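You operate a simulated robot arm through the tools that you are given. There is no shell and no other tool.

Carry out the task below with a simulated two-armed robot. There is one attempt and no reset: what you move stays moved.

JOB
Give the tube in the ring press its orange ring.
Fine: leave the dial at that colour and the tray pulled out with the tube in it; no ring on the other tubes.

It is judged by the outcome, as a careful person would: the job done as asked, and still so three seconds after it is handed in. It fails if anything else is knocked over, pushed out of place, dropped, spilled or broken.

ROBOT AND FRAMES
Two 7-joint arms with fingered hands on one trunk that stands fixed in place. Base frame: the origin is at the foot of the trunk, x ahead of it, y to its left, z up; the work surface is at about z = 0.76. Units: m, degrees, N and s.
The left shoulder is at [0.081, 0.241, 1.442], the right one opposite. With the tool pointing down near the work surface each hand reaches from about 0.24 to 0.96 m from the base axis, measured 20 degrees to its own side. Payload 4.9 kg a hand.
The TCP of each hand is the grasp point between the finger pads, 0.032 m short of the fingertips. In the tool frame z runs along the fingers and y along their closing line. The gripper opens to 0.2 m; its body begins 0.089 m behind the TCP. The gripper is a hand of 4 fingers: y runs from the thumb to the fingers, the wrist lies at [0, 0, -0.267] in the tool frame, and closing takes about 1.5 s.
Orientation is told as [roll, pitch, yaw] about the base's x, y, z axes, in that order, counted from this pose: with the fingers straight down and closing along the base's y, the tool's x points along the base's -x, its y along +y and its z along -z.

CONTROLS
- The arms move only by the tool nudge_tool. It takes "left_increments", "right_increments" or both (then of equal length, played together; a hand with none holds still); each is a list of rows, each a list of 7 numbers: the turn, a rotation vector about the base's x, y, z in degrees, then the shift along the base's x, y, z in m, then the gripper command, from -1 (shut) to 1 (fully open), values between in proportion. In form: [[ax, ay, az, x, y, z, grip], ...]. A call has 1 to 20 rows; each row is the pose to reach, as a shift and turn from the pose commanded when the call began. A row lasts 0.2 s, in which the tool goes at most 0.05 m and 8.6 degrees; a call with a longer step from one row to the next is refused whole, and so is a gripper value outside its range. A pose out of reach is approached as far as the arm can. The call stops where the force on the tool passes 60 N (or 10 N more than at its start, if that is more) or the arm is blocked; 0.2 s more then pass. Each finger travels about 0.072 m/s and halts on what it meets, pressing with about 31 N; the grip force reading is that of the motor and also rises with nothing between the fingers. The clock runs only during rows and for 0.2 s after the last one: add rows that repeat a pose to give the fingers time. It gives the time, the measured TCP pose, the force on the tool (base axes), the opening and the grip force at its end, in the units of the frame above (readings bear some noise), with the torque about the TCP (base axes, N m) and any sound that the robot's microphone picked up.
- Cameras (640 x 400 px; columns grow to the right, rows downward): "scene" is now at [0.11, -0.0233, 1.6064]; the picture's right is [-0.26, -0.97, -0.00], its down [-0.63, 0.17, -0.76] and it looks along [0.73, -0.20, -0.65] (base axes); focal length 335 px, centre (320, 200). "left" rides on the left gripper at [-0.069, -0.069, -0.116] in its tool frame; the picture's right is [0.71, -0.71, 0.00], its down [0.54, 0.54, -0.64] and it looks along [0.45, 0.46, 0.77] (tool axes); focal length 226 px, centre (320, 200). "right" rides on the right gripper at [0.069, -0.069, -0.116] in its tool frame; the picture's right is [0.71, 0.71, 0.00], its down [-0.54, 0.54, -0.64] and it looks along [-0.45, 0.45, 0.77] (tool axes); focal length 226 px, centre (320, 200).
- get_image(camera): a new picture of that camera. It takes no simulated time.
- raise_lower(by): slides the trunk up (or, below 0, down) by that many m; the arms and the scene camera ride with it, the base frame stays. It gives what a move gives, with no picture.
- grasp_type(shape, hand): the hand has 4 fingers and takes this shape, open, in about a second: jaw (thumb against the fingers, like two jaws); tri (thumb and two fingers); tip (a fingertip pinch); poke (one finger out to press); point (the index stretched); flat (the hand flat); cup (the hand cupped); fist (a fist). The gripper value then closes the fingers along that shape, each until it touches; the sizes above hold for jaw. It gives what a move gives, with no picture.
- turn_head(pan, tilt): turns the head with the scene camera to pan (to the left, within 86 degrees either way) and tilt (down, from -29 to 69), counted from straight ahead of the robot. It gives what a move gives.
- point_at(camera, pixels): for up to 12 pixels [column, row] of the newest picture of that camera ("zoom" is the newest enlarged one), the place [x, y, z] in the base frame of the surface seen there, good to about 0.002 m. It takes no simulated time.
- close_up(camera, box): a new picture of the part [left, top, right, bottom] of that camera's present view, enlarged. It takes no simulated time.
- hand_in(): hands the job in; it is judged then, once.

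Leave the grippers open and the arms clear of the work at the hand-in unless told otherwise.

The tools are called as name(argument=value, ...) on one line, values as JSON. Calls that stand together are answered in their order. nudge_tool: Moves the arms, as the interface text tells. Its arguments: {"type":"object","properties":{"left_increments":{"type":"array","items":{"type":"array","items":{"type":"number"}}},"right_increments":{"type":"array","items":{"type":"array","items":{"type":"number"}}}},"required":[]} The other tools are called the same way: raise_lower (by) moves the trunk up or down; grasp_type (shape, hand) gives the hand a shape; turn_head (pan, tilt) turns the head that bears the scene camera; get_image (camera) takes a picture; point_at (camera, pixels) gives the place of the surface under pixels of a picture; close_up (camera, box) takes an enlarged picture of a part of a camera's view; hand_in () hands the job in.

At the start:

```text
clock: 0.0
left_ee_pos: [0.7287, 0.14, 1.2106]
left_tcp_rot: [0.0, 0.0, 0.0]
left_force: [0.4, -0.5, -0.6]
left_ft_torque: [-0.01, 0.03, -0.02]
left_gripper_width: 0.2002
left_grip_force: 0.1
left_shape: jaw
right_ee_pos: [0.7371, -0.4086, 1.1803]
right_tcp_rot: [0.0, 0.0, -0.1]
right_force: [0.5, -0.1, -0.1]
right_ft_torque: [-0.03, 0.04, 0.0]
right_gripper_width: 0.2001
right_grip_force: 0.0
right_shape: jaw
trunk travel left (down, up): [-0.35, 0.49]
head pan, tilt (commanded): [-15.1, 40.6]
```

scene: 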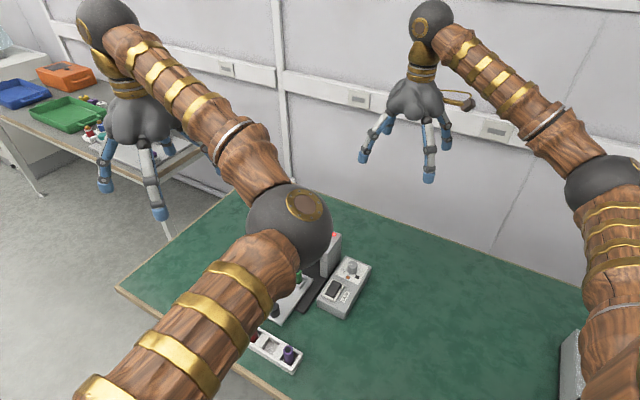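
right: 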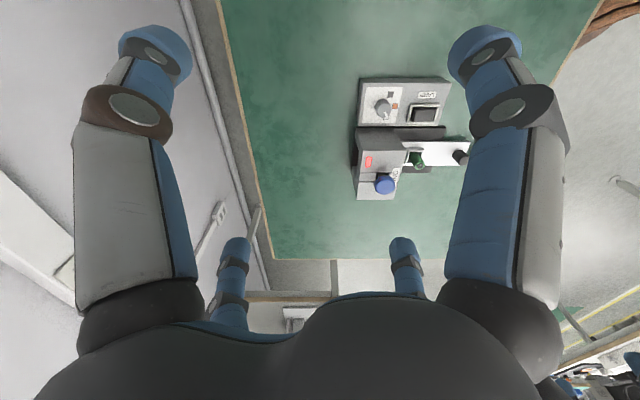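
left: 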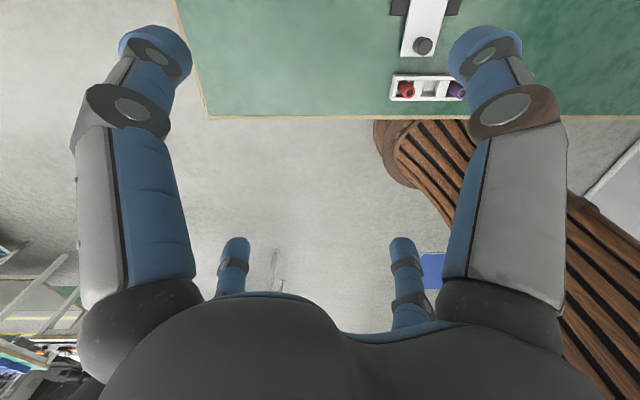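

The left arm hides part of the device in the scene view. I'll take enlarged views from the right-hand camera and the scene camera to see the press.

close_up(camera="right", box=[330, 60, 490, 220])

close_up(camera="scene", box=[220, 220, 400, 380])

close_up(camera="left", box=[360, 0, 500, 120])

```text
2.50 times, centred on (410, 140) of right
```

zoom: 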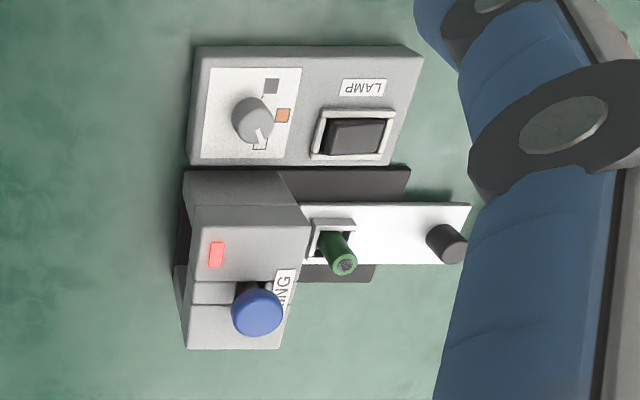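

```text
2.50 times, centred on (310, 300) of scene
```

zoom: 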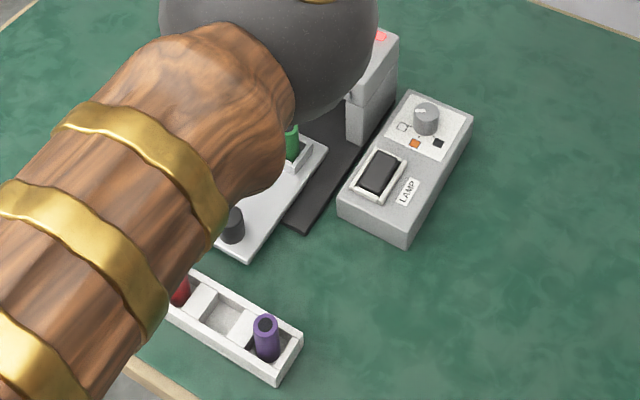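

```text
3.33 times, centred on (430, 60) of left
```

zoom: 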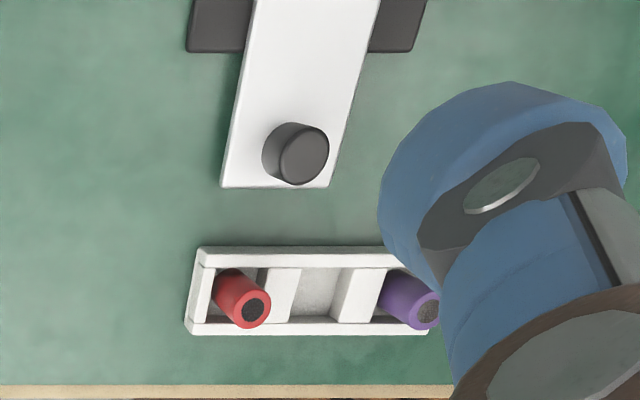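

I see a ring press with a white tray pulled out (green tube in it, dark grip knob at its near end), a blue button labelled "RING", and next to it a box with a colour dial (white/orange/black) and a LAMP rocker. I'll get coordinates for the features from the right camera.

close_up(camera="right", box=[330, 60, 490, 220])

point_at(camera="zoom", pixels=[[257, 308], [450, 235], [345, 265], [250, 112], [260, 140], [283, 115], [272, 86], [260, 146], [216, 254], [355, 135], [400, 215], [240, 240]])

```text
2.50 times, centred on (410, 140) of right
```

zoom: 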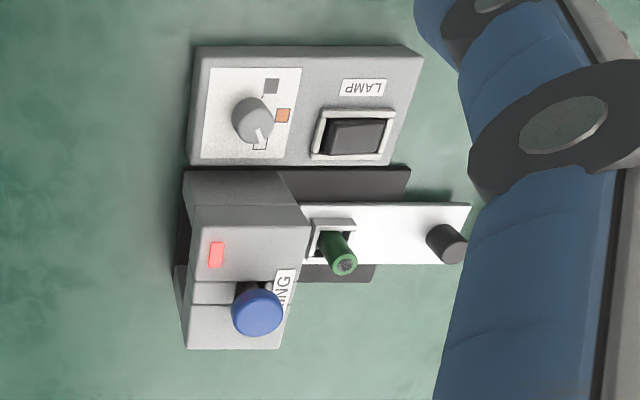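

```text
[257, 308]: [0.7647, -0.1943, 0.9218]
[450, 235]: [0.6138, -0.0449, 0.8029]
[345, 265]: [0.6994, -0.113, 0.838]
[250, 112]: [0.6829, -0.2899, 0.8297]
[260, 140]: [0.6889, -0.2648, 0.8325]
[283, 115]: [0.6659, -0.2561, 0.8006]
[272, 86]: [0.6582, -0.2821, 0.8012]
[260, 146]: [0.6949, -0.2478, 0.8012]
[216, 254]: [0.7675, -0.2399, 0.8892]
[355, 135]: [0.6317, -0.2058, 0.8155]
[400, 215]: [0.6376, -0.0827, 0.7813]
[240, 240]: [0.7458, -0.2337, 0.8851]
```

The left arm is blocking the scene view. I'll move the left hand left and back (staying at z≈1.21), to clear the view.

nudge_tool(left_increments=[[0, 0, 0, -0.02, 0.04, 0, 1], [0, 0, 0, -0.04, 0.08, 0, 1], [0, 0, 0, -0.06, 0.12, 0, 1], [0, 0, 0, -0.08, 0.16, 0, 1], [0, 0, 0, -0.1, 0.2, 0, 1], [0, 0, 0, -0.12, 0.24, 0, 1], [0, 0, 0, -0.14, 0.28, 0, 1], [0, 0, 0, -0.16, 0.32, 0, 1]])

get_image(camera="scene")

```text
clock: 1.8
left_ee_pos: [0.5672, 0.4608, 1.2107]
left_tcp_rot: [-0.1, 0.0, -0.1]
left_force: [0.8, 0.7, -0.1]
left_ft_torque: [-0.01, -0.01, -0.02]
left_gripper_width: 0.2
left_grip_force: 0.0
left_shape: jaw
right_ee_pos: [0.7368, -0.4076, 1.1811]
right_tcp_rot: [-0.1, 0.0, 0.0]
right_force: [0.7, 0.7, 0.5]
right_ft_torque: [-0.02, -0.03, 0.04]
right_gripper_width: 0.2
right_grip_force: 0.0
right_shape: jaw
trunk travel left (down, up): [-0.35, 0.49]
head pan, tilt (commanded): [-15.1, 40.6]
```

```text
taken
```

scene: 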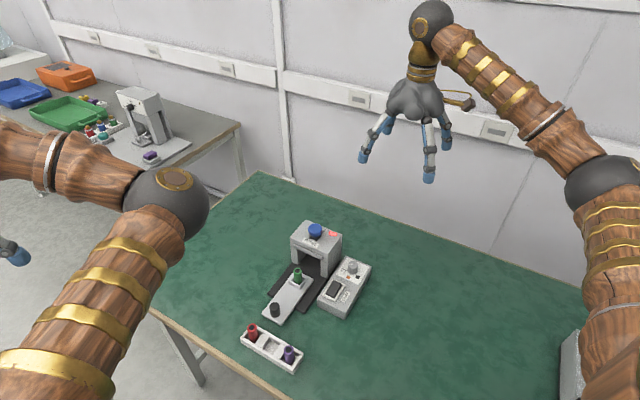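

Now the press is clearly visible. I'll enlarge it.

close_up(camera="scene", box=[230, 210, 390, 310])

close_up(camera="scene", box=[80, 70, 240, 180])

close_up(camera="scene", box=[280, 215, 360, 265])

```text
4.00 times, centred on (310, 260) of scene
```

zoom: 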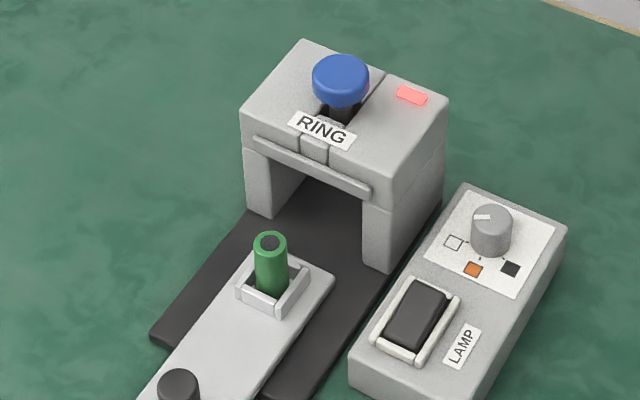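

```text
3.64 times, centred on (160, 125) of scene
```

zoom: 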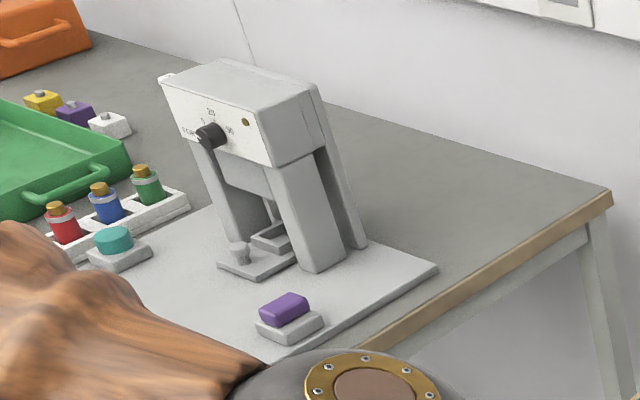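

```text
8.00 times, centred on (320, 240) of scene
```

zoom: 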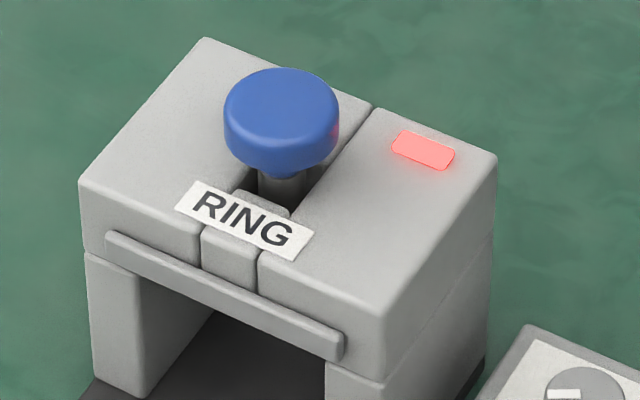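

I'll get precise coordinates of the press features from an enlarged scene view.

close_up(camera="scene", box=[230, 210, 390, 310])

point_at(camera="zoom", pixels=[[340, 75], [303, 42], [243, 112], [384, 190], [446, 100], [270, 240], [240, 290], [330, 280], [178, 378], [268, 296], [340, 30], [411, 95]])

point_at(camera="zoom", pixels=[[492, 218], [482, 217], [453, 243], [472, 269], [510, 269], [467, 188], [565, 232], [352, 360], [435, 290], [400, 330], [495, 255], [480, 257]])

close_up(camera="scene", box=[325, 250, 385, 290])

```text
4.00 times, centred on (310, 260) of scene
```

zoom: 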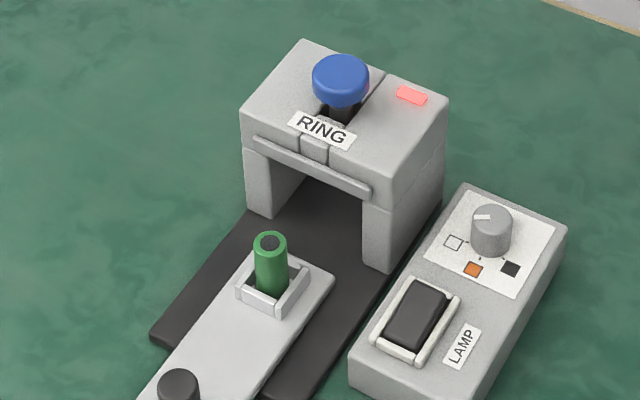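

```text
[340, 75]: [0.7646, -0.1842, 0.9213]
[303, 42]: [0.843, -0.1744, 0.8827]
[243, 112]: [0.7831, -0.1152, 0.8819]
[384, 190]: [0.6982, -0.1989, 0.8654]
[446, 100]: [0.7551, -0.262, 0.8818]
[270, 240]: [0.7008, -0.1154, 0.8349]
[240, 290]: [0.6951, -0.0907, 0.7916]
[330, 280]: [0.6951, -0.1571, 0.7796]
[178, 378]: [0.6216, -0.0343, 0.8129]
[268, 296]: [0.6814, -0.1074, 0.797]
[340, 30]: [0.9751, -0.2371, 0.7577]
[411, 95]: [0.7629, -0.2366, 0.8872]
```

```text
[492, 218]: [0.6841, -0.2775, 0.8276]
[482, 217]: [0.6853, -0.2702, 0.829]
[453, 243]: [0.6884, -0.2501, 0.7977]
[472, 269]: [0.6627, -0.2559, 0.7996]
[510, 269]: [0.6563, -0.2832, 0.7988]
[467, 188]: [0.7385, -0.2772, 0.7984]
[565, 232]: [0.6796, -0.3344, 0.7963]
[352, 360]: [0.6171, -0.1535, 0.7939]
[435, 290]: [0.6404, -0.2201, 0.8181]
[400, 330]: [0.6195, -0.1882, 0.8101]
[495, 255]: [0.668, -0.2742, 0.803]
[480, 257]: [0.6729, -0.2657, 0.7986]
```

```text
10.00 times, centred on (355, 270) of scene
```

zoom: 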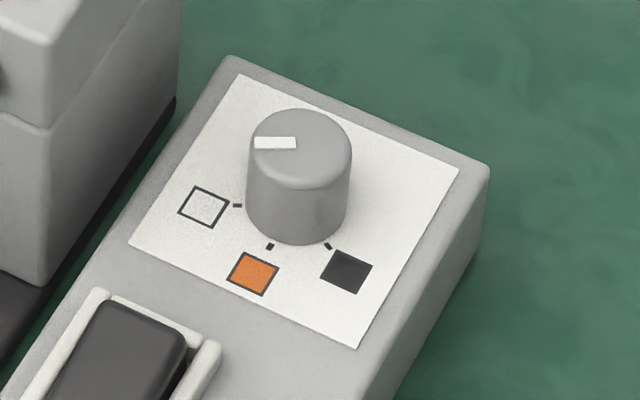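

The device lies at 45° to the base (tray pulls out along about (-0.71, +0.71)). The dial's mark points to the white square now; orange is about 55° counterclockwise seen from above. The button is at about (0.765, -0.185, 0.92). Before acting I want to know how the hand shapes look, so I'll try "tip" on the right hand in free air.

grasp_type(shape="tip", hand="right")

get_image(camera="right")

close_up(camera="scene", box=[340, 60, 500, 200])

```text
clock: 2.7
left_ee_pos: [0.5673, 0.4595, 1.2123]
left_tcp_rot: [0.0, 0.0, 0.0]
left_force: [-1.1, -0.2, -0.2]
left_ft_torque: [0.03, 0.0, -0.01]
left_gripper_width: 0.2
left_grip_force: 0.0
left_shape: jaw
right_ee_pos: [0.7366, -0.4097, 1.1803]
right_tcp_rot: [0.0, 0.0, 0.0]
right_force: [-0.2, 0.0, 0.3]
right_ft_torque: [0.03, -0.02, -0.02]
right_gripper_width: 0.2
right_grip_force: 0.0
right_shape: tip
trunk travel left (down, up): [-0.35, 0.49]
head pan, tilt (commanded): [-15.1, 40.6]
```

```text
taken
```

right: 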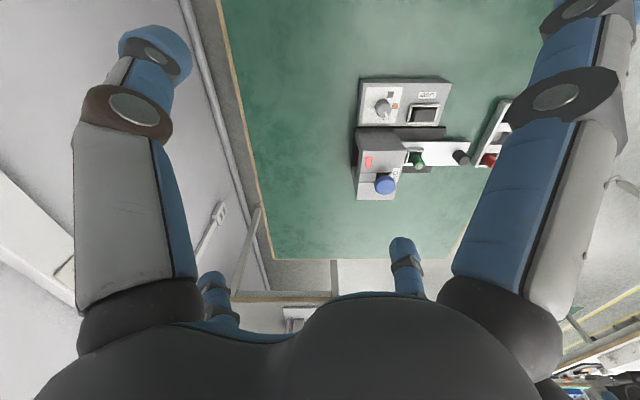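

```text
2.86 times, centred on (420, 130) of scene
```

zoom: 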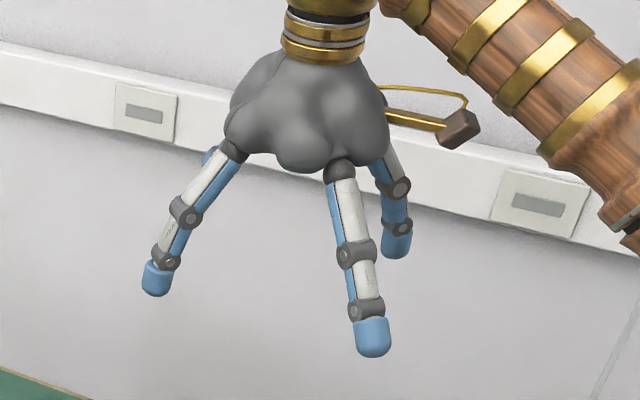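

In "tip", the ±x fingers splay and the ±y pair pinches. Let me close it in free air to see where the closed fingertips and idle fingers end up.

nudge_tool(right_increments=[[0, 0, 0, 0, 0, 0, -1], [0, 0, 0, 0, 0, 0, -1], [0, 0, 0, 0, 0, 0, -1], [0, 0, 0, 0, 0, 0, -1], [0, 0, 0, 0, 0, 0, -1], [0, 0, 0, 0, 0, 0, -1], [0, 0, 0, 0, 0, 0, -1], [0, 0, 0, 0, 0, 0, -1]])

get_image(camera="right")

close_up(camera="scene", box=[340, 60, 500, 200])

```text
clock: 4.5
left_ee_pos: [0.568, 0.4589, 1.2106]
left_tcp_rot: [0.0, 0.0, 0.0]
left_force: [-0.5, 0.3, 0.3]
left_ft_torque: [0.02, 0.0, 0.01]
left_gripper_width: 0.1999
left_grip_force: 0.1
left_shape: jaw
right_ee_pos: [0.7367, -0.4093, 1.1789]
right_tcp_rot: [0.0, 0.1, 0.1]
right_force: [-0.1, 0.3, 0.7]
right_ft_torque: [0.01, 0.01, 0.04]
right_gripper_width: 0.0
right_grip_force: 25.8
right_shape: tip
trunk travel left (down, up): [-0.35, 0.49]
head pan, tilt (commanded): [-15.1, 40.6]
```

```text
taken
```

right: 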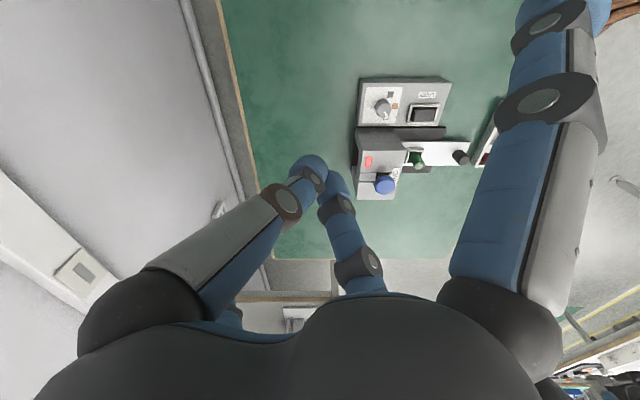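

```text
2.86 times, centred on (420, 130) of scene
```

zoom: 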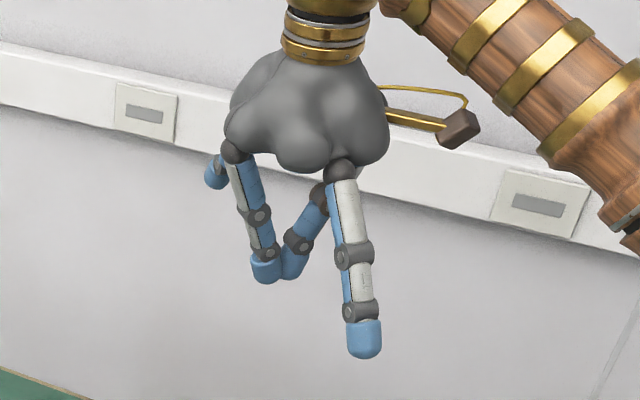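

I'll measure where the pinched tips and the idle finger tip are.

point_at(camera="zoom", pixels=[[262, 278], [290, 272], [365, 352], [212, 175]])

point_at(camera="right", pixels=[[308, 162], [340, 180], [575, 15]])

```text
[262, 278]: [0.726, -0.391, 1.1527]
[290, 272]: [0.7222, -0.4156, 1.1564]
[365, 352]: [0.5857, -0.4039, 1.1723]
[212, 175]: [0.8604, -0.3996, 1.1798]
```

```text
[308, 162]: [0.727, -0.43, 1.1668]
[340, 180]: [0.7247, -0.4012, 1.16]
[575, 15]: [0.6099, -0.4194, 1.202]
```

Pinched tips sit about 0.03 below the TCP, idle fingertips splay to about 0.14 m radius, slightly higher. Let me look at how "jaw" closes and at "poke", still in free air.

grasp_type(shape="poke", hand="right")

get_image(camera="right")

close_up(camera="scene", box=[340, 60, 500, 200])

```text
clock: 5.4
left_ee_pos: [0.568, 0.4586, 1.2109]
left_tcp_rot: [0.1, 0.0, 0.0]
left_force: [-0.2, -1.1, 1.0]
left_ft_torque: [0.0, -0.02, 0.01]
left_gripper_width: 0.2001
left_grip_force: 0.1
left_shape: jaw
right_ee_pos: [0.7371, -0.4095, 1.1794]
right_tcp_rot: [0.1, 0.0, -0.1]
right_force: [0.6, 0.7, 0.3]
right_ft_torque: [0.01, 0.03, 0.01]
right_gripper_width: 0.0
right_grip_force: 0.1
right_shape: poke
trunk travel left (down, up): [-0.35, 0.49]
head pan, tilt (commanded): [-15.1, 40.6]
```

```text
taken
```

right: 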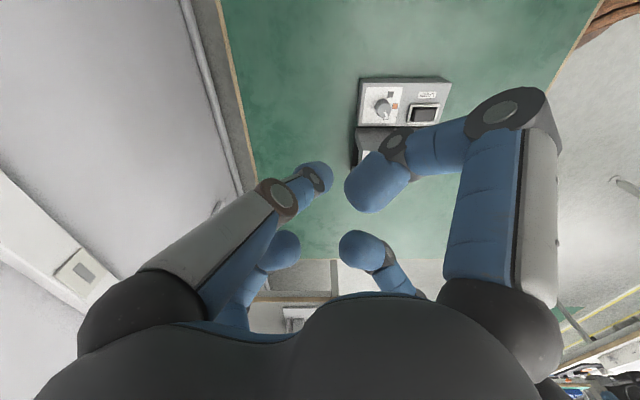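

```text
2.86 times, centred on (420, 130) of scene
```

zoom: 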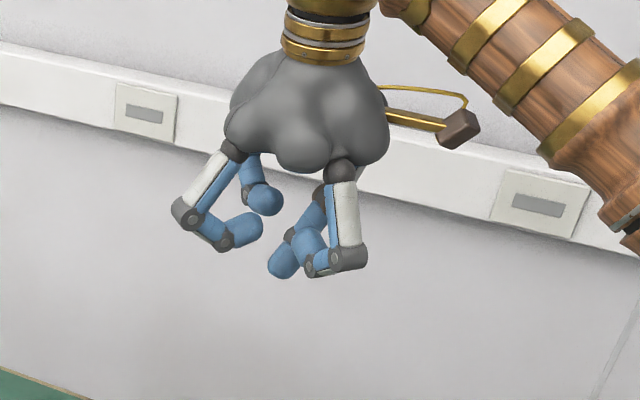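

Poke: one finger reaches to the TCP line and the others are curled. I'll measure the tip and the curled knuckles.

point_at(camera="zoom", pixels=[[280, 277], [320, 275], [345, 270], [225, 248], [180, 225], [265, 213]])

point_at(camera="right", pixels=[[315, 175], [365, 200], [520, 100], [370, 245], [280, 245]])

```text
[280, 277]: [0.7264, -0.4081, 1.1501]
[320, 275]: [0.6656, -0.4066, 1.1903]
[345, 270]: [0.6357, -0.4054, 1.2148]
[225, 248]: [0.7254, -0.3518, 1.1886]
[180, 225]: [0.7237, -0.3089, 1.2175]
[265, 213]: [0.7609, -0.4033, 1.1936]
```

```text
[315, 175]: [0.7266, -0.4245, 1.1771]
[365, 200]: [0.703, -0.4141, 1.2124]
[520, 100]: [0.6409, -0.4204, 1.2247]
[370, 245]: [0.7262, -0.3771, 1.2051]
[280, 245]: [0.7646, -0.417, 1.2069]
```

Poke looks good for pressing the button. Now let me see how "jaw" closes, in free air.

grasp_type(shape="jaw", hand="right")

nudge_tool(right_increments=[[0, 0, 0, 0, 0, 0, -0.75], [0, 0, 0, 0, 0, 0, -0.75], [0, 0, 0, 0, 0, 0, -0.75], [0, 0, 0, 0, 0, 0, -0.75], [0, 0, 0, 0, 0, 0, -0.75], [0, 0, 0, 0, 0, 0, -0.75], [0, 0, 0, 0, 0, 0, -0.75], [0, 0, 0, 0, 0, 0, -0.75]])

get_image(camera="right")

close_up(camera="scene", box=[340, 60, 500, 200])

```text
clock: 6.3
left_ee_pos: [0.5676, 0.458, 1.2106]
left_tcp_rot: [0.0, 0.0, 0.1]
left_force: [0.4, 0.1, -1.1]
left_ft_torque: [0.0, -0.03, 0.03]
left_gripper_width: 0.1999
left_grip_force: 0.0
left_shape: jaw
right_ee_pos: [0.7367, -0.4092, 1.1807]
right_tcp_rot: [0.0, 0.0, -0.1]
right_force: [0.6, 0.2, -0.1]
right_ft_torque: [0.02, 0.0, -0.02]
right_gripper_width: 0.1999
right_grip_force: 0.0
right_shape: jaw
trunk travel left (down, up): [-0.35, 0.49]
head pan, tilt (commanded): [-15.1, 40.6]
```

```text
clock: 8.1
left_ee_pos: [0.5672, 0.458, 1.2109]
left_tcp_rot: [0.1, 0.1, 0.0]
left_force: [-0.7, 0.2, 0.2]
left_ft_torque: [-0.01, 0.02, -0.01]
left_gripper_width: 0.1998
left_grip_force: 0.1
left_shape: jaw
right_ee_pos: [0.7357, -0.4094, 1.1792]
right_tcp_rot: [0.0, 0.0, 0.0]
right_force: [0.1, 0.0, 0.1]
right_ft_torque: [0.0, 0.01, 0.02]
right_gripper_width: 0.0256
right_grip_force: 0.0
right_shape: jaw
trunk travel left (down, up): [-0.35, 0.49]
head pan, tilt (commanded): [-15.1, 40.6]
```

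```text
taken
```

right: 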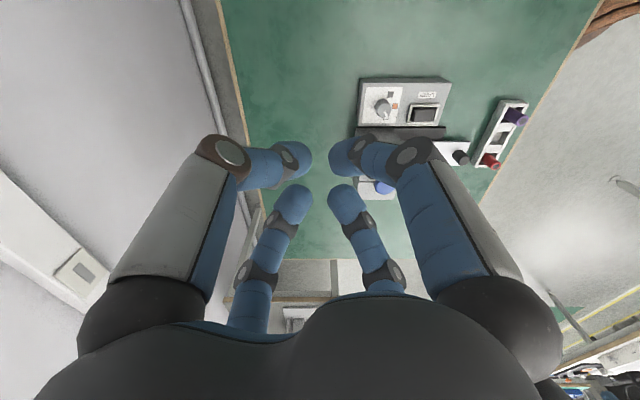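

```text
2.86 times, centred on (420, 130) of scene
```

zoom: 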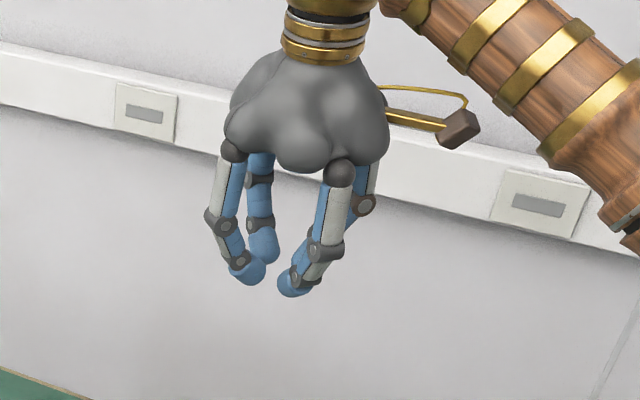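

Jaw closes all four fingers radially like a claw, good for round knobs. I'll measure the finger outline (tips, knuckles) at this nearly closed opening to check clearance to the press wall.

point_at(camera="zoom", pixels=[[215, 224], [240, 262], [252, 283], [325, 252], [300, 275], [290, 293], [340, 172], [232, 150], [366, 203], [262, 258], [208, 222]])

point_at(camera="right", pixels=[[225, 150], [300, 160], [345, 155], [425, 150], [290, 205], [345, 205], [260, 275], [390, 270], [160, 240]])

```text
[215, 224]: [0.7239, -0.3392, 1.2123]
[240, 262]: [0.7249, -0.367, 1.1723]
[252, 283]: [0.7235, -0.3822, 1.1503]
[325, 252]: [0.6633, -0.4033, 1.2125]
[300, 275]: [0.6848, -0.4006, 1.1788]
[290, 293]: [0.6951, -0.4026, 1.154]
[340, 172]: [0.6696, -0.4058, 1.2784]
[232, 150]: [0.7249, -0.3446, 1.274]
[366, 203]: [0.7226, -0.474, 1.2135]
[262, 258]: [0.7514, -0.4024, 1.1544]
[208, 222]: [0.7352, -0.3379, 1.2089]
```

```text
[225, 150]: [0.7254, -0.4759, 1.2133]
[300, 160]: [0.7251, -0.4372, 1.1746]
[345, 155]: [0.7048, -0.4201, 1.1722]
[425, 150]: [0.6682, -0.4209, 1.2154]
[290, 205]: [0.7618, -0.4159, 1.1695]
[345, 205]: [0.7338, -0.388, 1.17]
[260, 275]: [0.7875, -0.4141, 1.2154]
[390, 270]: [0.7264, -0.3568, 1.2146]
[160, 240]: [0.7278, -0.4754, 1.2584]
```

The claw's knuckles reach about 0.073 m radius 0.064 m above the tips, and the press wall is about 0.066 m from the dial axis, so I'll lean the hand about 15° away from the press while turning. Now precise measurements of the dial, the tray knob and the rack.

close_up(camera="scene", box=[325, 250, 385, 290])

point_at(camera="zoom", pixels=[[301, 148], [255, 142], [295, 142], [351, 150], [301, 110], [300, 186], [238, 205], [270, 247], [328, 246], [298, 225], [204, 207], [254, 273]])

close_up(camera="scene", box=[230, 290, 330, 380])

point_at(camera="zoom", pixels=[[288, 125], [268, 125], [310, 125], [150, 245], [370, 400], [80, 290], [470, 400], [400, 500], [180, 230], [288, 165]])

```text
10.00 times, centred on (355, 270) of scene
```

zoom: 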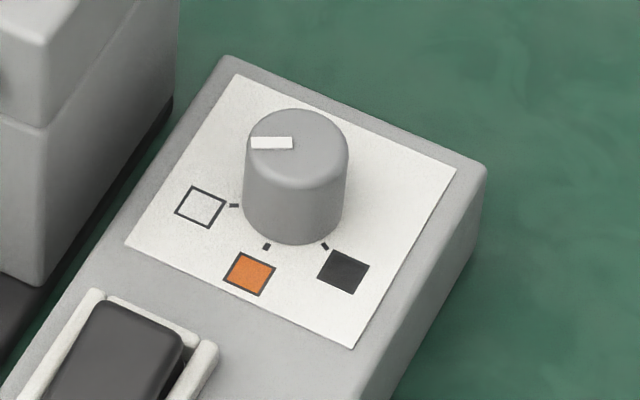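

```text
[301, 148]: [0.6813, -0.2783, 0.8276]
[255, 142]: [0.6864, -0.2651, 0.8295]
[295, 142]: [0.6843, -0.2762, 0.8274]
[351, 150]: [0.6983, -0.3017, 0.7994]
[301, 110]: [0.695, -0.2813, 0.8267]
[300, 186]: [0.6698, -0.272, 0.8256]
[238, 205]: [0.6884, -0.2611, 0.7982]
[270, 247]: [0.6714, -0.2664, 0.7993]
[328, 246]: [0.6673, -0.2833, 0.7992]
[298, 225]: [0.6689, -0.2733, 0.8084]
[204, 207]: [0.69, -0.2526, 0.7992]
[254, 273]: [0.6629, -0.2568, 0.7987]
```

```text
4.44 times, centred on (280, 335) of scene
```

zoom: 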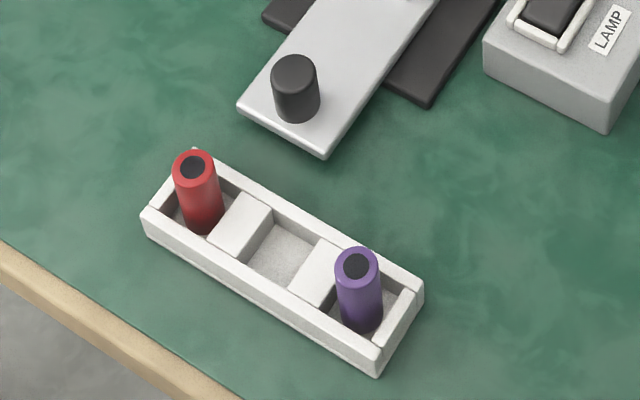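

```text
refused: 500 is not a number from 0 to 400
```

Dial centre ≈ (0.682, -0.2775), top z≈0.828; mark at ~77°, orange tick at ~134°, so about +58–60° needed. Now the knob and rack coordinates.

point_at(camera="zoom", pixels=[[295, 70], [273, 75], [318, 78], [293, 58], [194, 165], [357, 262], [190, 152], [422, 290], [380, 370], [296, 118], [240, 105], [323, 157]])

```text
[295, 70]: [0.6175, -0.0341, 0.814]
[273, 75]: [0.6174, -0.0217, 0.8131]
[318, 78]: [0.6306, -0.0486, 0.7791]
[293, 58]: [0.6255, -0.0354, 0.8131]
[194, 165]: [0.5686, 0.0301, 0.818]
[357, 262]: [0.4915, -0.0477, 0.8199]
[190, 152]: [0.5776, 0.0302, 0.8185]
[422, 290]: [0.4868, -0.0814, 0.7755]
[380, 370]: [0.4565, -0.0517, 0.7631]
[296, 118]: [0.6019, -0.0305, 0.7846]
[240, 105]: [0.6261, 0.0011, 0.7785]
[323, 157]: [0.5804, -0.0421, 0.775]
```

Measured: tray knob ≈ (0.6165, -0.034), top 0.813; red tube (0.569, 0.030), purple (0.4915, -0.048). First step, the dial: I'll lean the right hand 18° away from the press, partially close to 0.05 m, and travel to above the dial at z≈1.03.

nudge_tool(right_increments=[[4.24, -4.24, 0, -0.011, 0.026, -0.03, -0.5], [8.49, -8.49, 0, -0.022, 0.053, -0.06, -0.5], [12.73, -12.73, 0, -0.033, 0.079, -0.09, -0.5], [12.73, -12.73, 0, -0.044, 0.106, -0.12, -0.5], [12.73, -12.73, 0, -0.055, 0.132, -0.15, -0.5], [12.73, -12.73, 0, -0.055, 0.132, -0.15, -0.5]])

nudge_tool(right_increments=[[0, 0, -7.5, 0, 0, 0, -0.5], [0, 0, -15, 0, 0, 0, -0.5], [0, 0, -22.5, 0, 0, 0, -0.5], [0, 0, -30, 0, 0, 0, -0.5], [0, 0, -30, 0, 0, 0, -0.5]])

get_image(camera="right")

get_image(camera="scene")

```text
clock: 9.5
left_ee_pos: [0.5676, 0.4589, 1.2122]
left_tcp_rot: [0.1, 0.0, 0.0]
left_force: [-0.5, -0.7, -0.3]
left_ft_torque: [-0.02, -0.01, -0.03]
left_gripper_width: 0.2
left_grip_force: 0.2
left_shape: jaw
right_ee_pos: [0.6809, -0.2774, 1.0278]
right_tcp_rot: [13.0, -12.7, -1.5]
right_force: [-0.1, 0.8, -1.1]
right_ft_torque: [0.06, -0.01, 0.0]
right_gripper_width: 0.0498
right_grip_force: 0.1
right_shape: jaw
trunk travel left (down, up): [-0.35, 0.49]
head pan, tilt (commanded): [-15.1, 40.6]
```

```text
clock: 10.7
left_ee_pos: [0.5675, 0.4594, 1.2113]
left_tcp_rot: [0.0, 0.1, 0.1]
left_force: [-0.3, 0.0, -0.2]
left_ft_torque: [0.02, 0.04, 0.02]
left_gripper_width: 0.2
left_grip_force: 0.2
left_shape: jaw
right_ee_pos: [0.6811, -0.2784, 1.03]
right_tcp_rot: [12.9, -12.6, -31.5]
right_force: [0.4, -0.1, 0.2]
right_ft_torque: [0.01, -0.04, -0.04]
right_gripper_width: 0.0497
right_grip_force: 0.0
right_shape: jaw
trunk travel left (down, up): [-0.35, 0.49]
head pan, tilt (commanded): [-15.1, 40.6]
```

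```text
taken
```

right: 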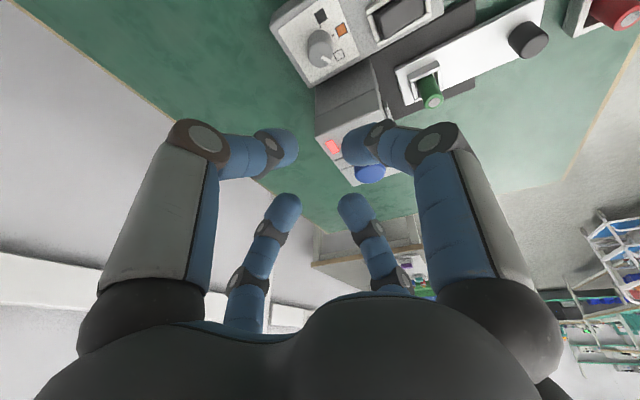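

```text
taken
```

scene: 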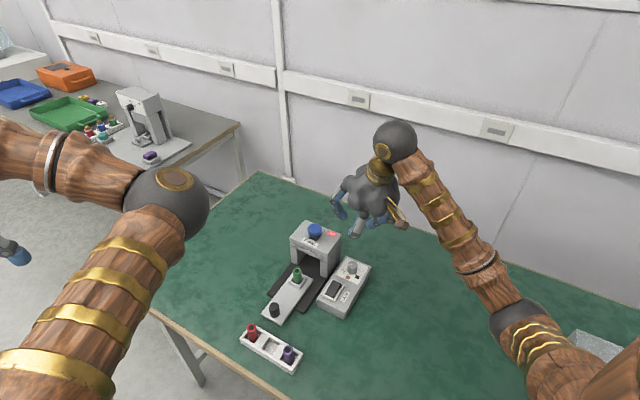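

Orientation is as planned (lean 18°, yaw -30). The hand is above the dial. I'll lower to z≈0.90 (tips ≈0.87, still above the dial top 0.828) and check alignment.

nudge_tool(right_increments=[[0, 0, 0, -0.003, -0.001, -0.045, -0.5], [0, 0, 0, -0.0064, -0.0023, -0.09, -0.5], [0, 0, 0, -0.0064, -0.0023, -0.13, -0.5], [0, 0, 0, -0.0064, -0.0023, -0.13, -0.5]])

get_image(camera="right")

close_up(camera="scene", box=[290, 190, 430, 290])

```text
clock: 11.7
left_ee_pos: [0.5678, 0.4596, 1.2109]
left_tcp_rot: [0.0, 0.0, 0.0]
left_force: [-0.3, -0.6, 0.0]
left_ft_torque: [-0.01, 0.03, 0.02]
left_gripper_width: 0.1999
left_grip_force: 0.1
left_shape: jaw
right_ee_pos: [0.6746, -0.2783, 0.8994]
right_tcp_rot: [12.9, -12.6, -31.6]
right_force: [-0.1, 0.1, 0.3]
right_ft_torque: [0.0, 0.0, 0.02]
right_gripper_width: 0.0497
right_grip_force: 0.1
right_shape: jaw
trunk travel left (down, up): [-0.35, 0.49]
head pan, tilt (commanded): [-15.1, 40.6]
```

```text
taken
```

right: 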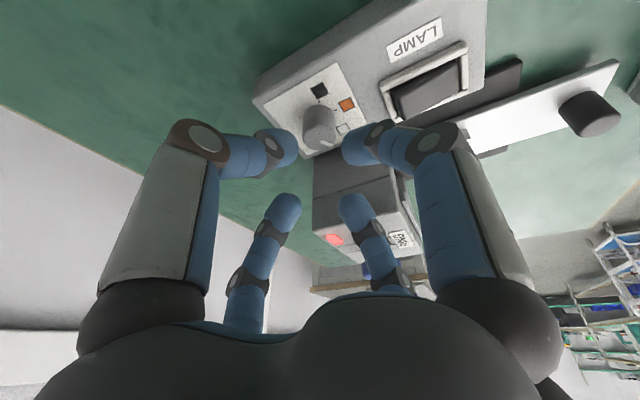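

```text
4.00 times, centred on (360, 240) of scene
```

zoom: 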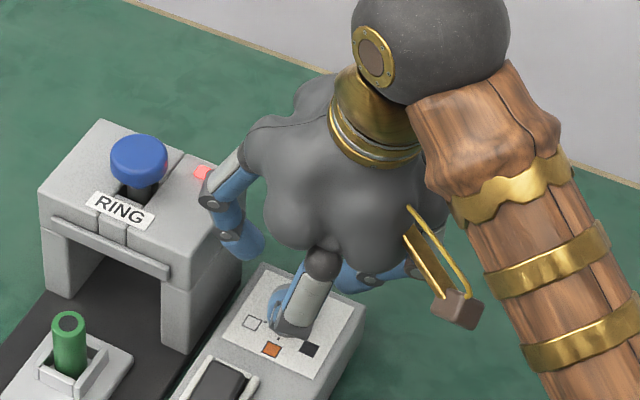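

One finger (knuckle at zoom ≈(215,200)) is near the press's right side. I'll measure its position to check the descent clearance.

point_at(camera="zoom", pixels=[[205, 195], [215, 205], [228, 235], [245, 250], [240, 165], [275, 300], [300, 325], [247, 225], [220, 225], [188, 215], [235, 255]])

point_at(camera="right", pixels=[[320, 110], [290, 150], [355, 150], [290, 205], [352, 205], [430, 140], [335, 150], [395, 280]])

```text
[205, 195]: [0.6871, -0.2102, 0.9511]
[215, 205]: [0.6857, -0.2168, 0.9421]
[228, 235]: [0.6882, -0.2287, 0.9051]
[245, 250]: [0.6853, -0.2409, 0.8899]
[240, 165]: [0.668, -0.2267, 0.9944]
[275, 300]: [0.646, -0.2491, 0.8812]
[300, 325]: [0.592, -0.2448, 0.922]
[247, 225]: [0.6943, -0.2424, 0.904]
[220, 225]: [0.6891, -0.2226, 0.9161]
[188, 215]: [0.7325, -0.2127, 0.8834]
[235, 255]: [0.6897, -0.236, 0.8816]
```

```text
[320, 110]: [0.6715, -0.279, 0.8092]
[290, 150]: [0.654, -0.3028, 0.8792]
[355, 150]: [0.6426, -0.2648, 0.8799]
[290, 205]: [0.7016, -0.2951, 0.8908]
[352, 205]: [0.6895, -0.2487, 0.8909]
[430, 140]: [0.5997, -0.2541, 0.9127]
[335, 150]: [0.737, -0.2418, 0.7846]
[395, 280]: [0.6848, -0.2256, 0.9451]
```

Clearance to the press face is about 1 cm, and the finger knuckle stays at or above the press top after lowering. Tip ring centre is on the dial axis. Lowering 0.058 to straddle the dial.

nudge_tool(right_increments=[[0, 0, 0, 0, 0, -0.015, -0.5], [0, 0, 0, 0, 0, -0.03, -0.5], [0, 0, 0, 0, 0, -0.045, -0.5], [0, 0, 0, 0, 0, -0.058, -0.5], [0, 0, 0, 0, 0, -0.058, -0.5]])

get_image(camera="right")

close_up(camera="scene", box=[290, 200, 430, 300])

```text
clock: 12.9
left_ee_pos: [0.5676, 0.4594, 1.2118]
left_tcp_rot: [-0.2, 0.0, 0.0]
left_force: [-0.3, -0.6, 0.2]
left_ft_torque: [-0.01, 0.02, 0.02]
left_gripper_width: 0.1998
left_grip_force: 0.2
left_shape: jaw
right_ee_pos: [0.6739, -0.2797, 0.8426]
right_tcp_rot: [13.0, -12.5, -31.5]
right_force: [0.1, 0.2, 0.1]
right_ft_torque: [-0.01, -0.02, 0.02]
right_gripper_width: 0.0498
right_grip_force: 0.0
right_shape: jaw
trunk travel left (down, up): [-0.35, 0.49]
head pan, tilt (commanded): [-15.1, 40.6]
```

```text
taken
```

right: 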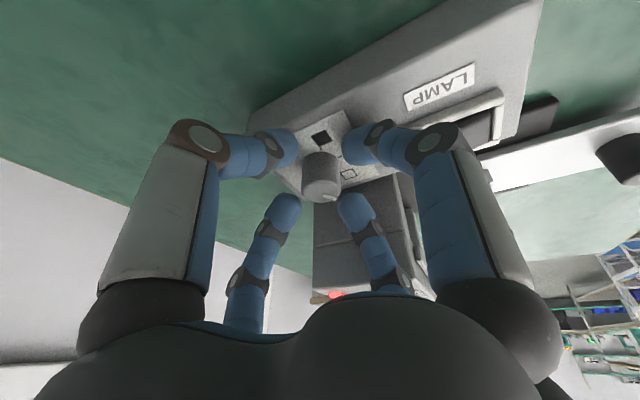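

```text
4.00 times, centred on (360, 250) of scene
```

zoom: 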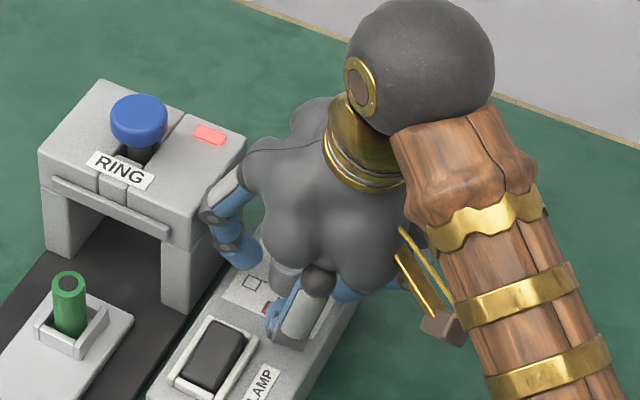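

The dial (right cam ≈(322,180)) is centred between the four fingertips with no contact force. Now closing on it.

nudge_tool(right_increments=[[0, 0, 0, 0, 0, 0, -0.7], [0, 0, 0, 0, 0, 0, -0.8], [0, 0, 0, 0, 0, 0, -1], [0, 0, 0, 0, 0, 0, -1], [0, 0, 0, 0, 0, 0, -1]])

get_image(camera="right")

```text
clock: 14.1
left_ee_pos: [0.5681, 0.4591, 1.21]
left_tcp_rot: [0.0, -0.1, -0.1]
left_force: [0.3, 0.2, -0.3]
left_ft_torque: [0.01, -0.03, 0.01]
left_gripper_width: 0.1997
left_grip_force: 0.0
left_shape: jaw
right_ee_pos: [0.675, -0.2781, 0.8426]
right_tcp_rot: [12.9, -12.6, -31.4]
right_force: [4.2, 1.6, -0.6]
right_ft_torque: [0.02, -0.01, -0.05]
right_gripper_width: 0.0213
right_grip_force: 30.8
right_shape: jaw
trunk travel left (down, up): [-0.35, 0.49]
head pan, tilt (commanded): [-15.1, 40.6]
```

```text
taken
```

right: 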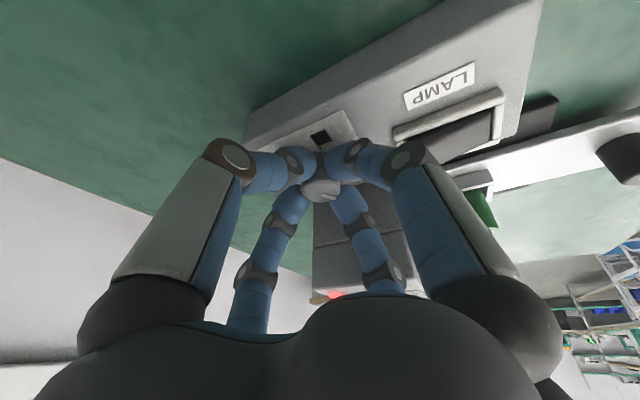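

Grip on the dial is firm (width 0.021, force ~31 N, little net force). Turning +30° (half way) about the dial axis with small position correction for the lean, watching torque and sounds.

nudge_tool(right_increments=[[0, 0, 7.5, 0.0003, -0.0008, 0, -1], [0, 0, 15, 0.0007, -0.0016, 0, -1], [0, 0, 22.5, 0.0012, -0.0024, 0, -1], [0, 0, 30, 0.0018, -0.003, 0, -1]])

get_image(camera="right")

close_up(camera="scene", box=[290, 200, 430, 300])

```text
clock: 15.1
left_ee_pos: [0.5682, 0.4587, 1.2113]
left_tcp_rot: [0.0, 0.0, -0.1]
left_force: [-0.5, -0.6, -0.8]
left_ft_torque: [0.0, -0.01, 0.03]
left_gripper_width: 0.1997
left_grip_force: 0.0
left_shape: jaw
right_ee_pos: [0.6781, -0.2849, 0.8419]
right_tcp_rot: [12.9, -12.8, -1.4]
right_force: [6.6, -4.5, 3.4]
right_ft_torque: [-0.2, -0.09, -0.09]
right_gripper_width: 0.0212
right_grip_force: 30.9
right_shape: jaw
trunk travel left (down, up): [-0.35, 0.49]
head pan, tilt (commanded): [-15.1, 40.6]
```

```text
taken
```

right: 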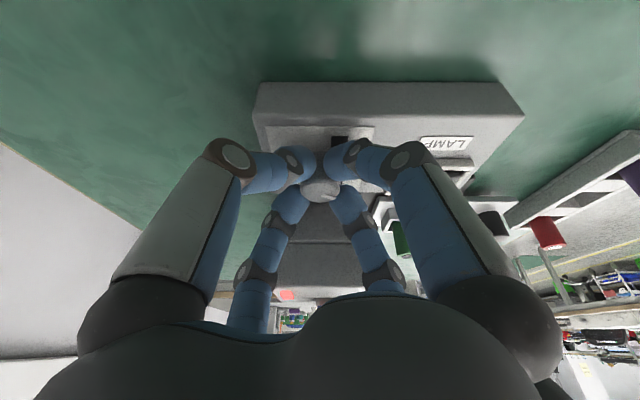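

```text
4.00 times, centred on (360, 250) of scene
```

zoom: 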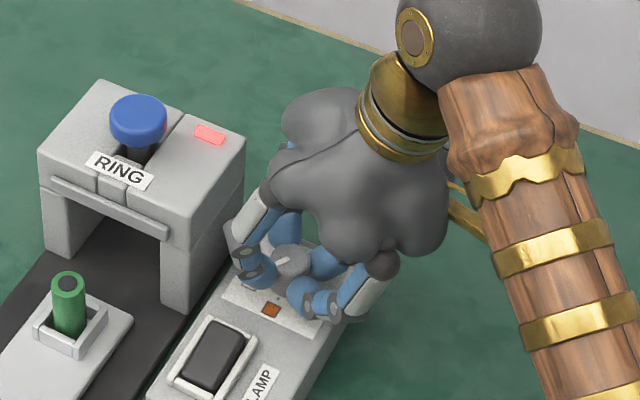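

The dial is moving (mark visible around zoom (283,262)). I'll zoom in to see the mark's angle and that the box hasn't moved.

close_up(camera="scene", box=[325, 250, 385, 290])

point_at(camera="zoom", pixels=[[230, 60], [487, 170], [190, 210], [255, 273]])

```text
10.00 times, centred on (355, 270) of scene
```

zoom: 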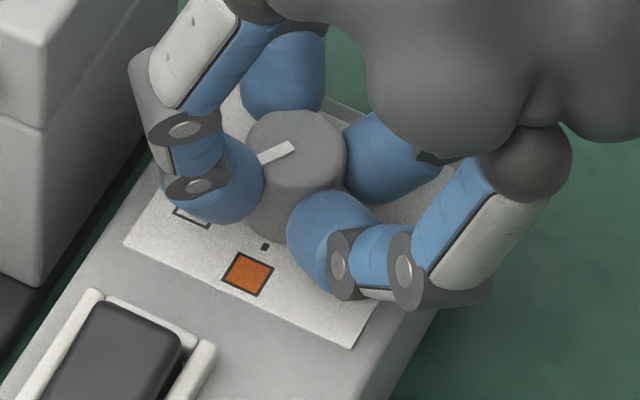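

```text
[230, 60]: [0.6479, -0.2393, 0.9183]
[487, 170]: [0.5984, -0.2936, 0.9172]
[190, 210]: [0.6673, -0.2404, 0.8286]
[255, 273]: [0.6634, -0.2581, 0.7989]
```

The mark has followed (≈75°→≈104°), the box is unmoved. Turning the remaining ~31° toward orange (135°).

nudge_tool(right_increments=[[0, 0, 7.75, 0.0008, -0.0008, 0, -1], [0, 0, 15.5, 0.0016, -0.0014, 0, -1], [0, 0, 23.25, 0.0024, -0.0018, 0, -1], [0, 0, 31, 0.0032, -0.002, 0, -1], [0, 0, 31, 0.0032, -0.002, 0, -1]])

close_up(camera="scene", box=[325, 250, 385, 290])

```text
clock: 16.3
left_ee_pos: [0.5684, 0.4581, 1.2106]
left_tcp_rot: [0.0, 0.1, 0.0]
left_force: [0.9, 0.8, 0.5]
left_ft_torque: [0.02, -0.03, -0.01]
left_gripper_width: 0.1999
left_grip_force: 0.1
left_shape: jaw
right_ee_pos: [0.6813, -0.286, 0.8421]
right_tcp_rot: [12.9, -12.7, 29.7]
right_force: [18.7, -11.3, 11.5]
right_ft_torque: [-0.46, -0.63, -0.23]
right_gripper_width: 0.0217
right_grip_force: 31.2
right_shape: jaw
trunk travel left (down, up): [-0.35, 0.49]
head pan, tilt (commanded): [-15.1, 40.6]
```

```text
10.00 times, centred on (355, 270) of scene
```

zoom: 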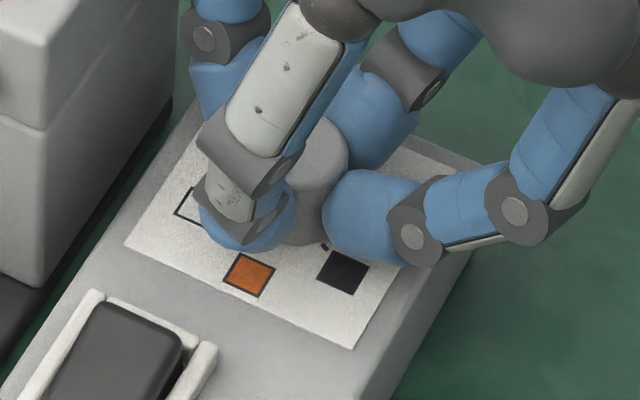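

Force has risen to about 25 N along the device axis—a small centring error of ~3 mm. I'll relax it with a small shift in the direction it is pushing, then open the fingers slightly.

nudge_tool(right_increments=[[0, 0, 0, 0.001, -0.001, 0, -1], [0, 0, 0, 0.002, -0.002, 0.0005, -1], [0, 0, 0, 0.002, -0.002, 0.0005, -1]])

```text
clock: 17.1
left_ee_pos: [0.5674, 0.4589, 1.2104]
left_tcp_rot: [0.0, 0.0, 0.0]
left_force: [-1.5, 0.8, 0.6]
left_ft_torque: [0.01, -0.01, -0.03]
left_gripper_width: 0.1998
left_grip_force: 0.0
left_shape: jaw
right_ee_pos: [0.6823, -0.2866, 0.8417]
right_tcp_rot: [13.0, -12.6, 29.6]
right_force: [9.6, -3.6, 10.1]
right_ft_torque: [-0.24, -0.31, -0.11]
right_gripper_width: 0.0215
right_grip_force: 30.9
right_shape: jaw
trunk travel left (down, up): [-0.35, 0.49]
head pan, tilt (commanded): [-15.1, 40.6]
```

Force dropped to about 14 N. Now opening the fingers to 0.05 m.

nudge_tool(right_increments=[[0, 0, 0, 0, 0, 0, -0.7], [0, 0, 0, 0, 0, 0, -0.55], [0, 0, 0, 0, 0, 0, -0.5], [0, 0, 0, 0, 0, 0, -0.5]])

close_up(camera="scene", box=[325, 250, 385, 290])

get_image(camera="right")

```text
clock: 18.1
left_ee_pos: [0.5686, 0.4585, 1.2106]
left_tcp_rot: [0.0, 0.1, 0.1]
left_force: [-0.1, 0.0, -0.5]
left_ft_torque: [0.02, -0.01, 0.0]
left_gripper_width: 0.2
left_grip_force: 0.0
left_shape: jaw
right_ee_pos: [0.6819, -0.2857, 0.8432]
right_tcp_rot: [13.0, -12.6, 29.5]
right_force: [0.1, 0.4, 0.4]
right_ft_torque: [0.0, -0.02, 0.0]
right_gripper_width: 0.0496
right_grip_force: 0.1
right_shape: jaw
trunk travel left (down, up): [-0.35, 0.49]
head pan, tilt (commanded): [-15.1, 40.6]
```

```text
10.00 times, centred on (355, 270) of scene
```

zoom: 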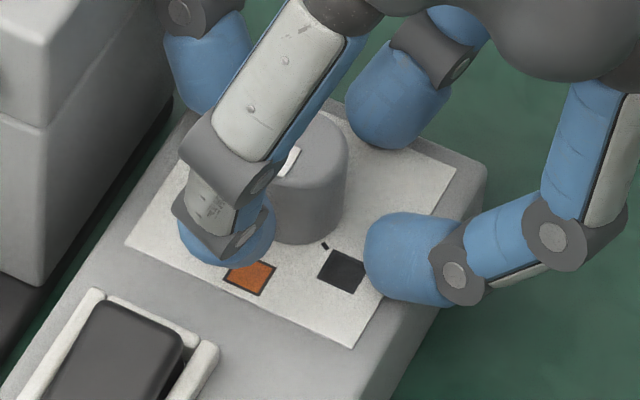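

```text
taken
```

right: 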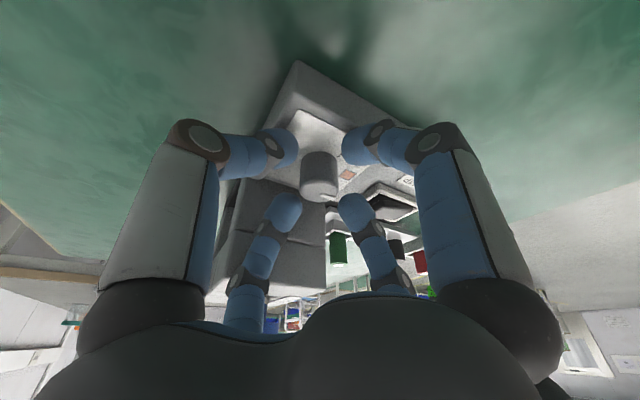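

The fingers are free of the dial (zero force). Lifting straight up 0.15 to see the dial.

nudge_tool(right_increments=[[0, 0, 0, 0, 0, 0.03, -0.5], [0, 0, 0, 0, 0, 0.07, -0.5], [0, 0, 0, 0, 0, 0.11, -0.5], [0, 0, 0, 0, 0, 0.15, -0.5]])

close_up(camera="scene", box=[325, 250, 385, 290])

get_image(camera="scene")

```text
clock: 19.1
left_ee_pos: [0.5675, 0.4592, 1.2116]
left_tcp_rot: [0.0, 0.0, -0.1]
left_force: [0.0, 0.6, -0.4]
left_ft_torque: [0.01, 0.01, -0.01]
left_gripper_width: 0.1998
left_grip_force: 0.1
left_shape: jaw
right_ee_pos: [0.6801, -0.2852, 0.994]
right_tcp_rot: [12.9, -12.7, 29.6]
right_force: [-0.4, -0.1, 0.3]
right_ft_torque: [-0.03, -0.01, 0.01]
right_gripper_width: 0.0498
right_grip_force: 0.2
right_shape: jaw
trunk travel left (down, up): [-0.35, 0.49]
head pan, tilt (commanded): [-15.1, 40.6]
```

```text
10.00 times, centred on (355, 270) of scene
```

zoom: 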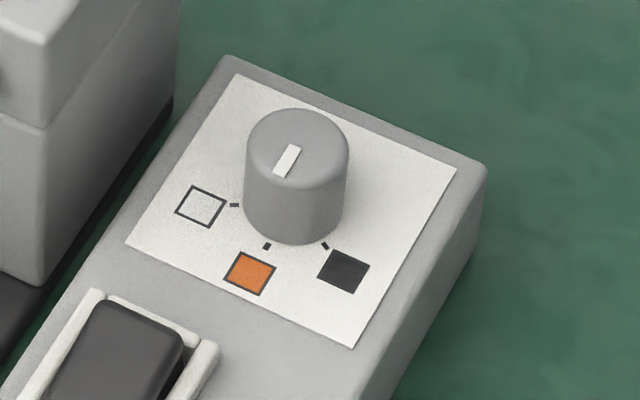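

```text
taken
```

scene: 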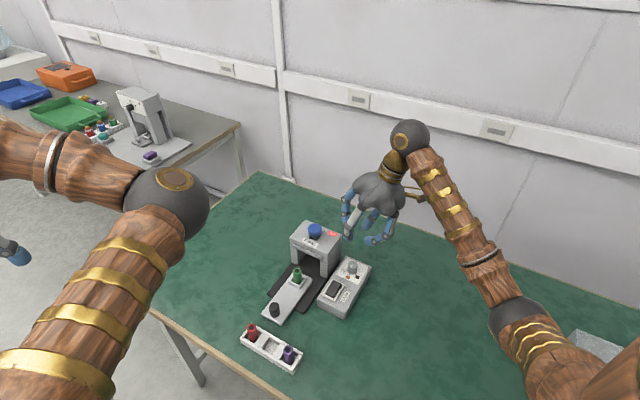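

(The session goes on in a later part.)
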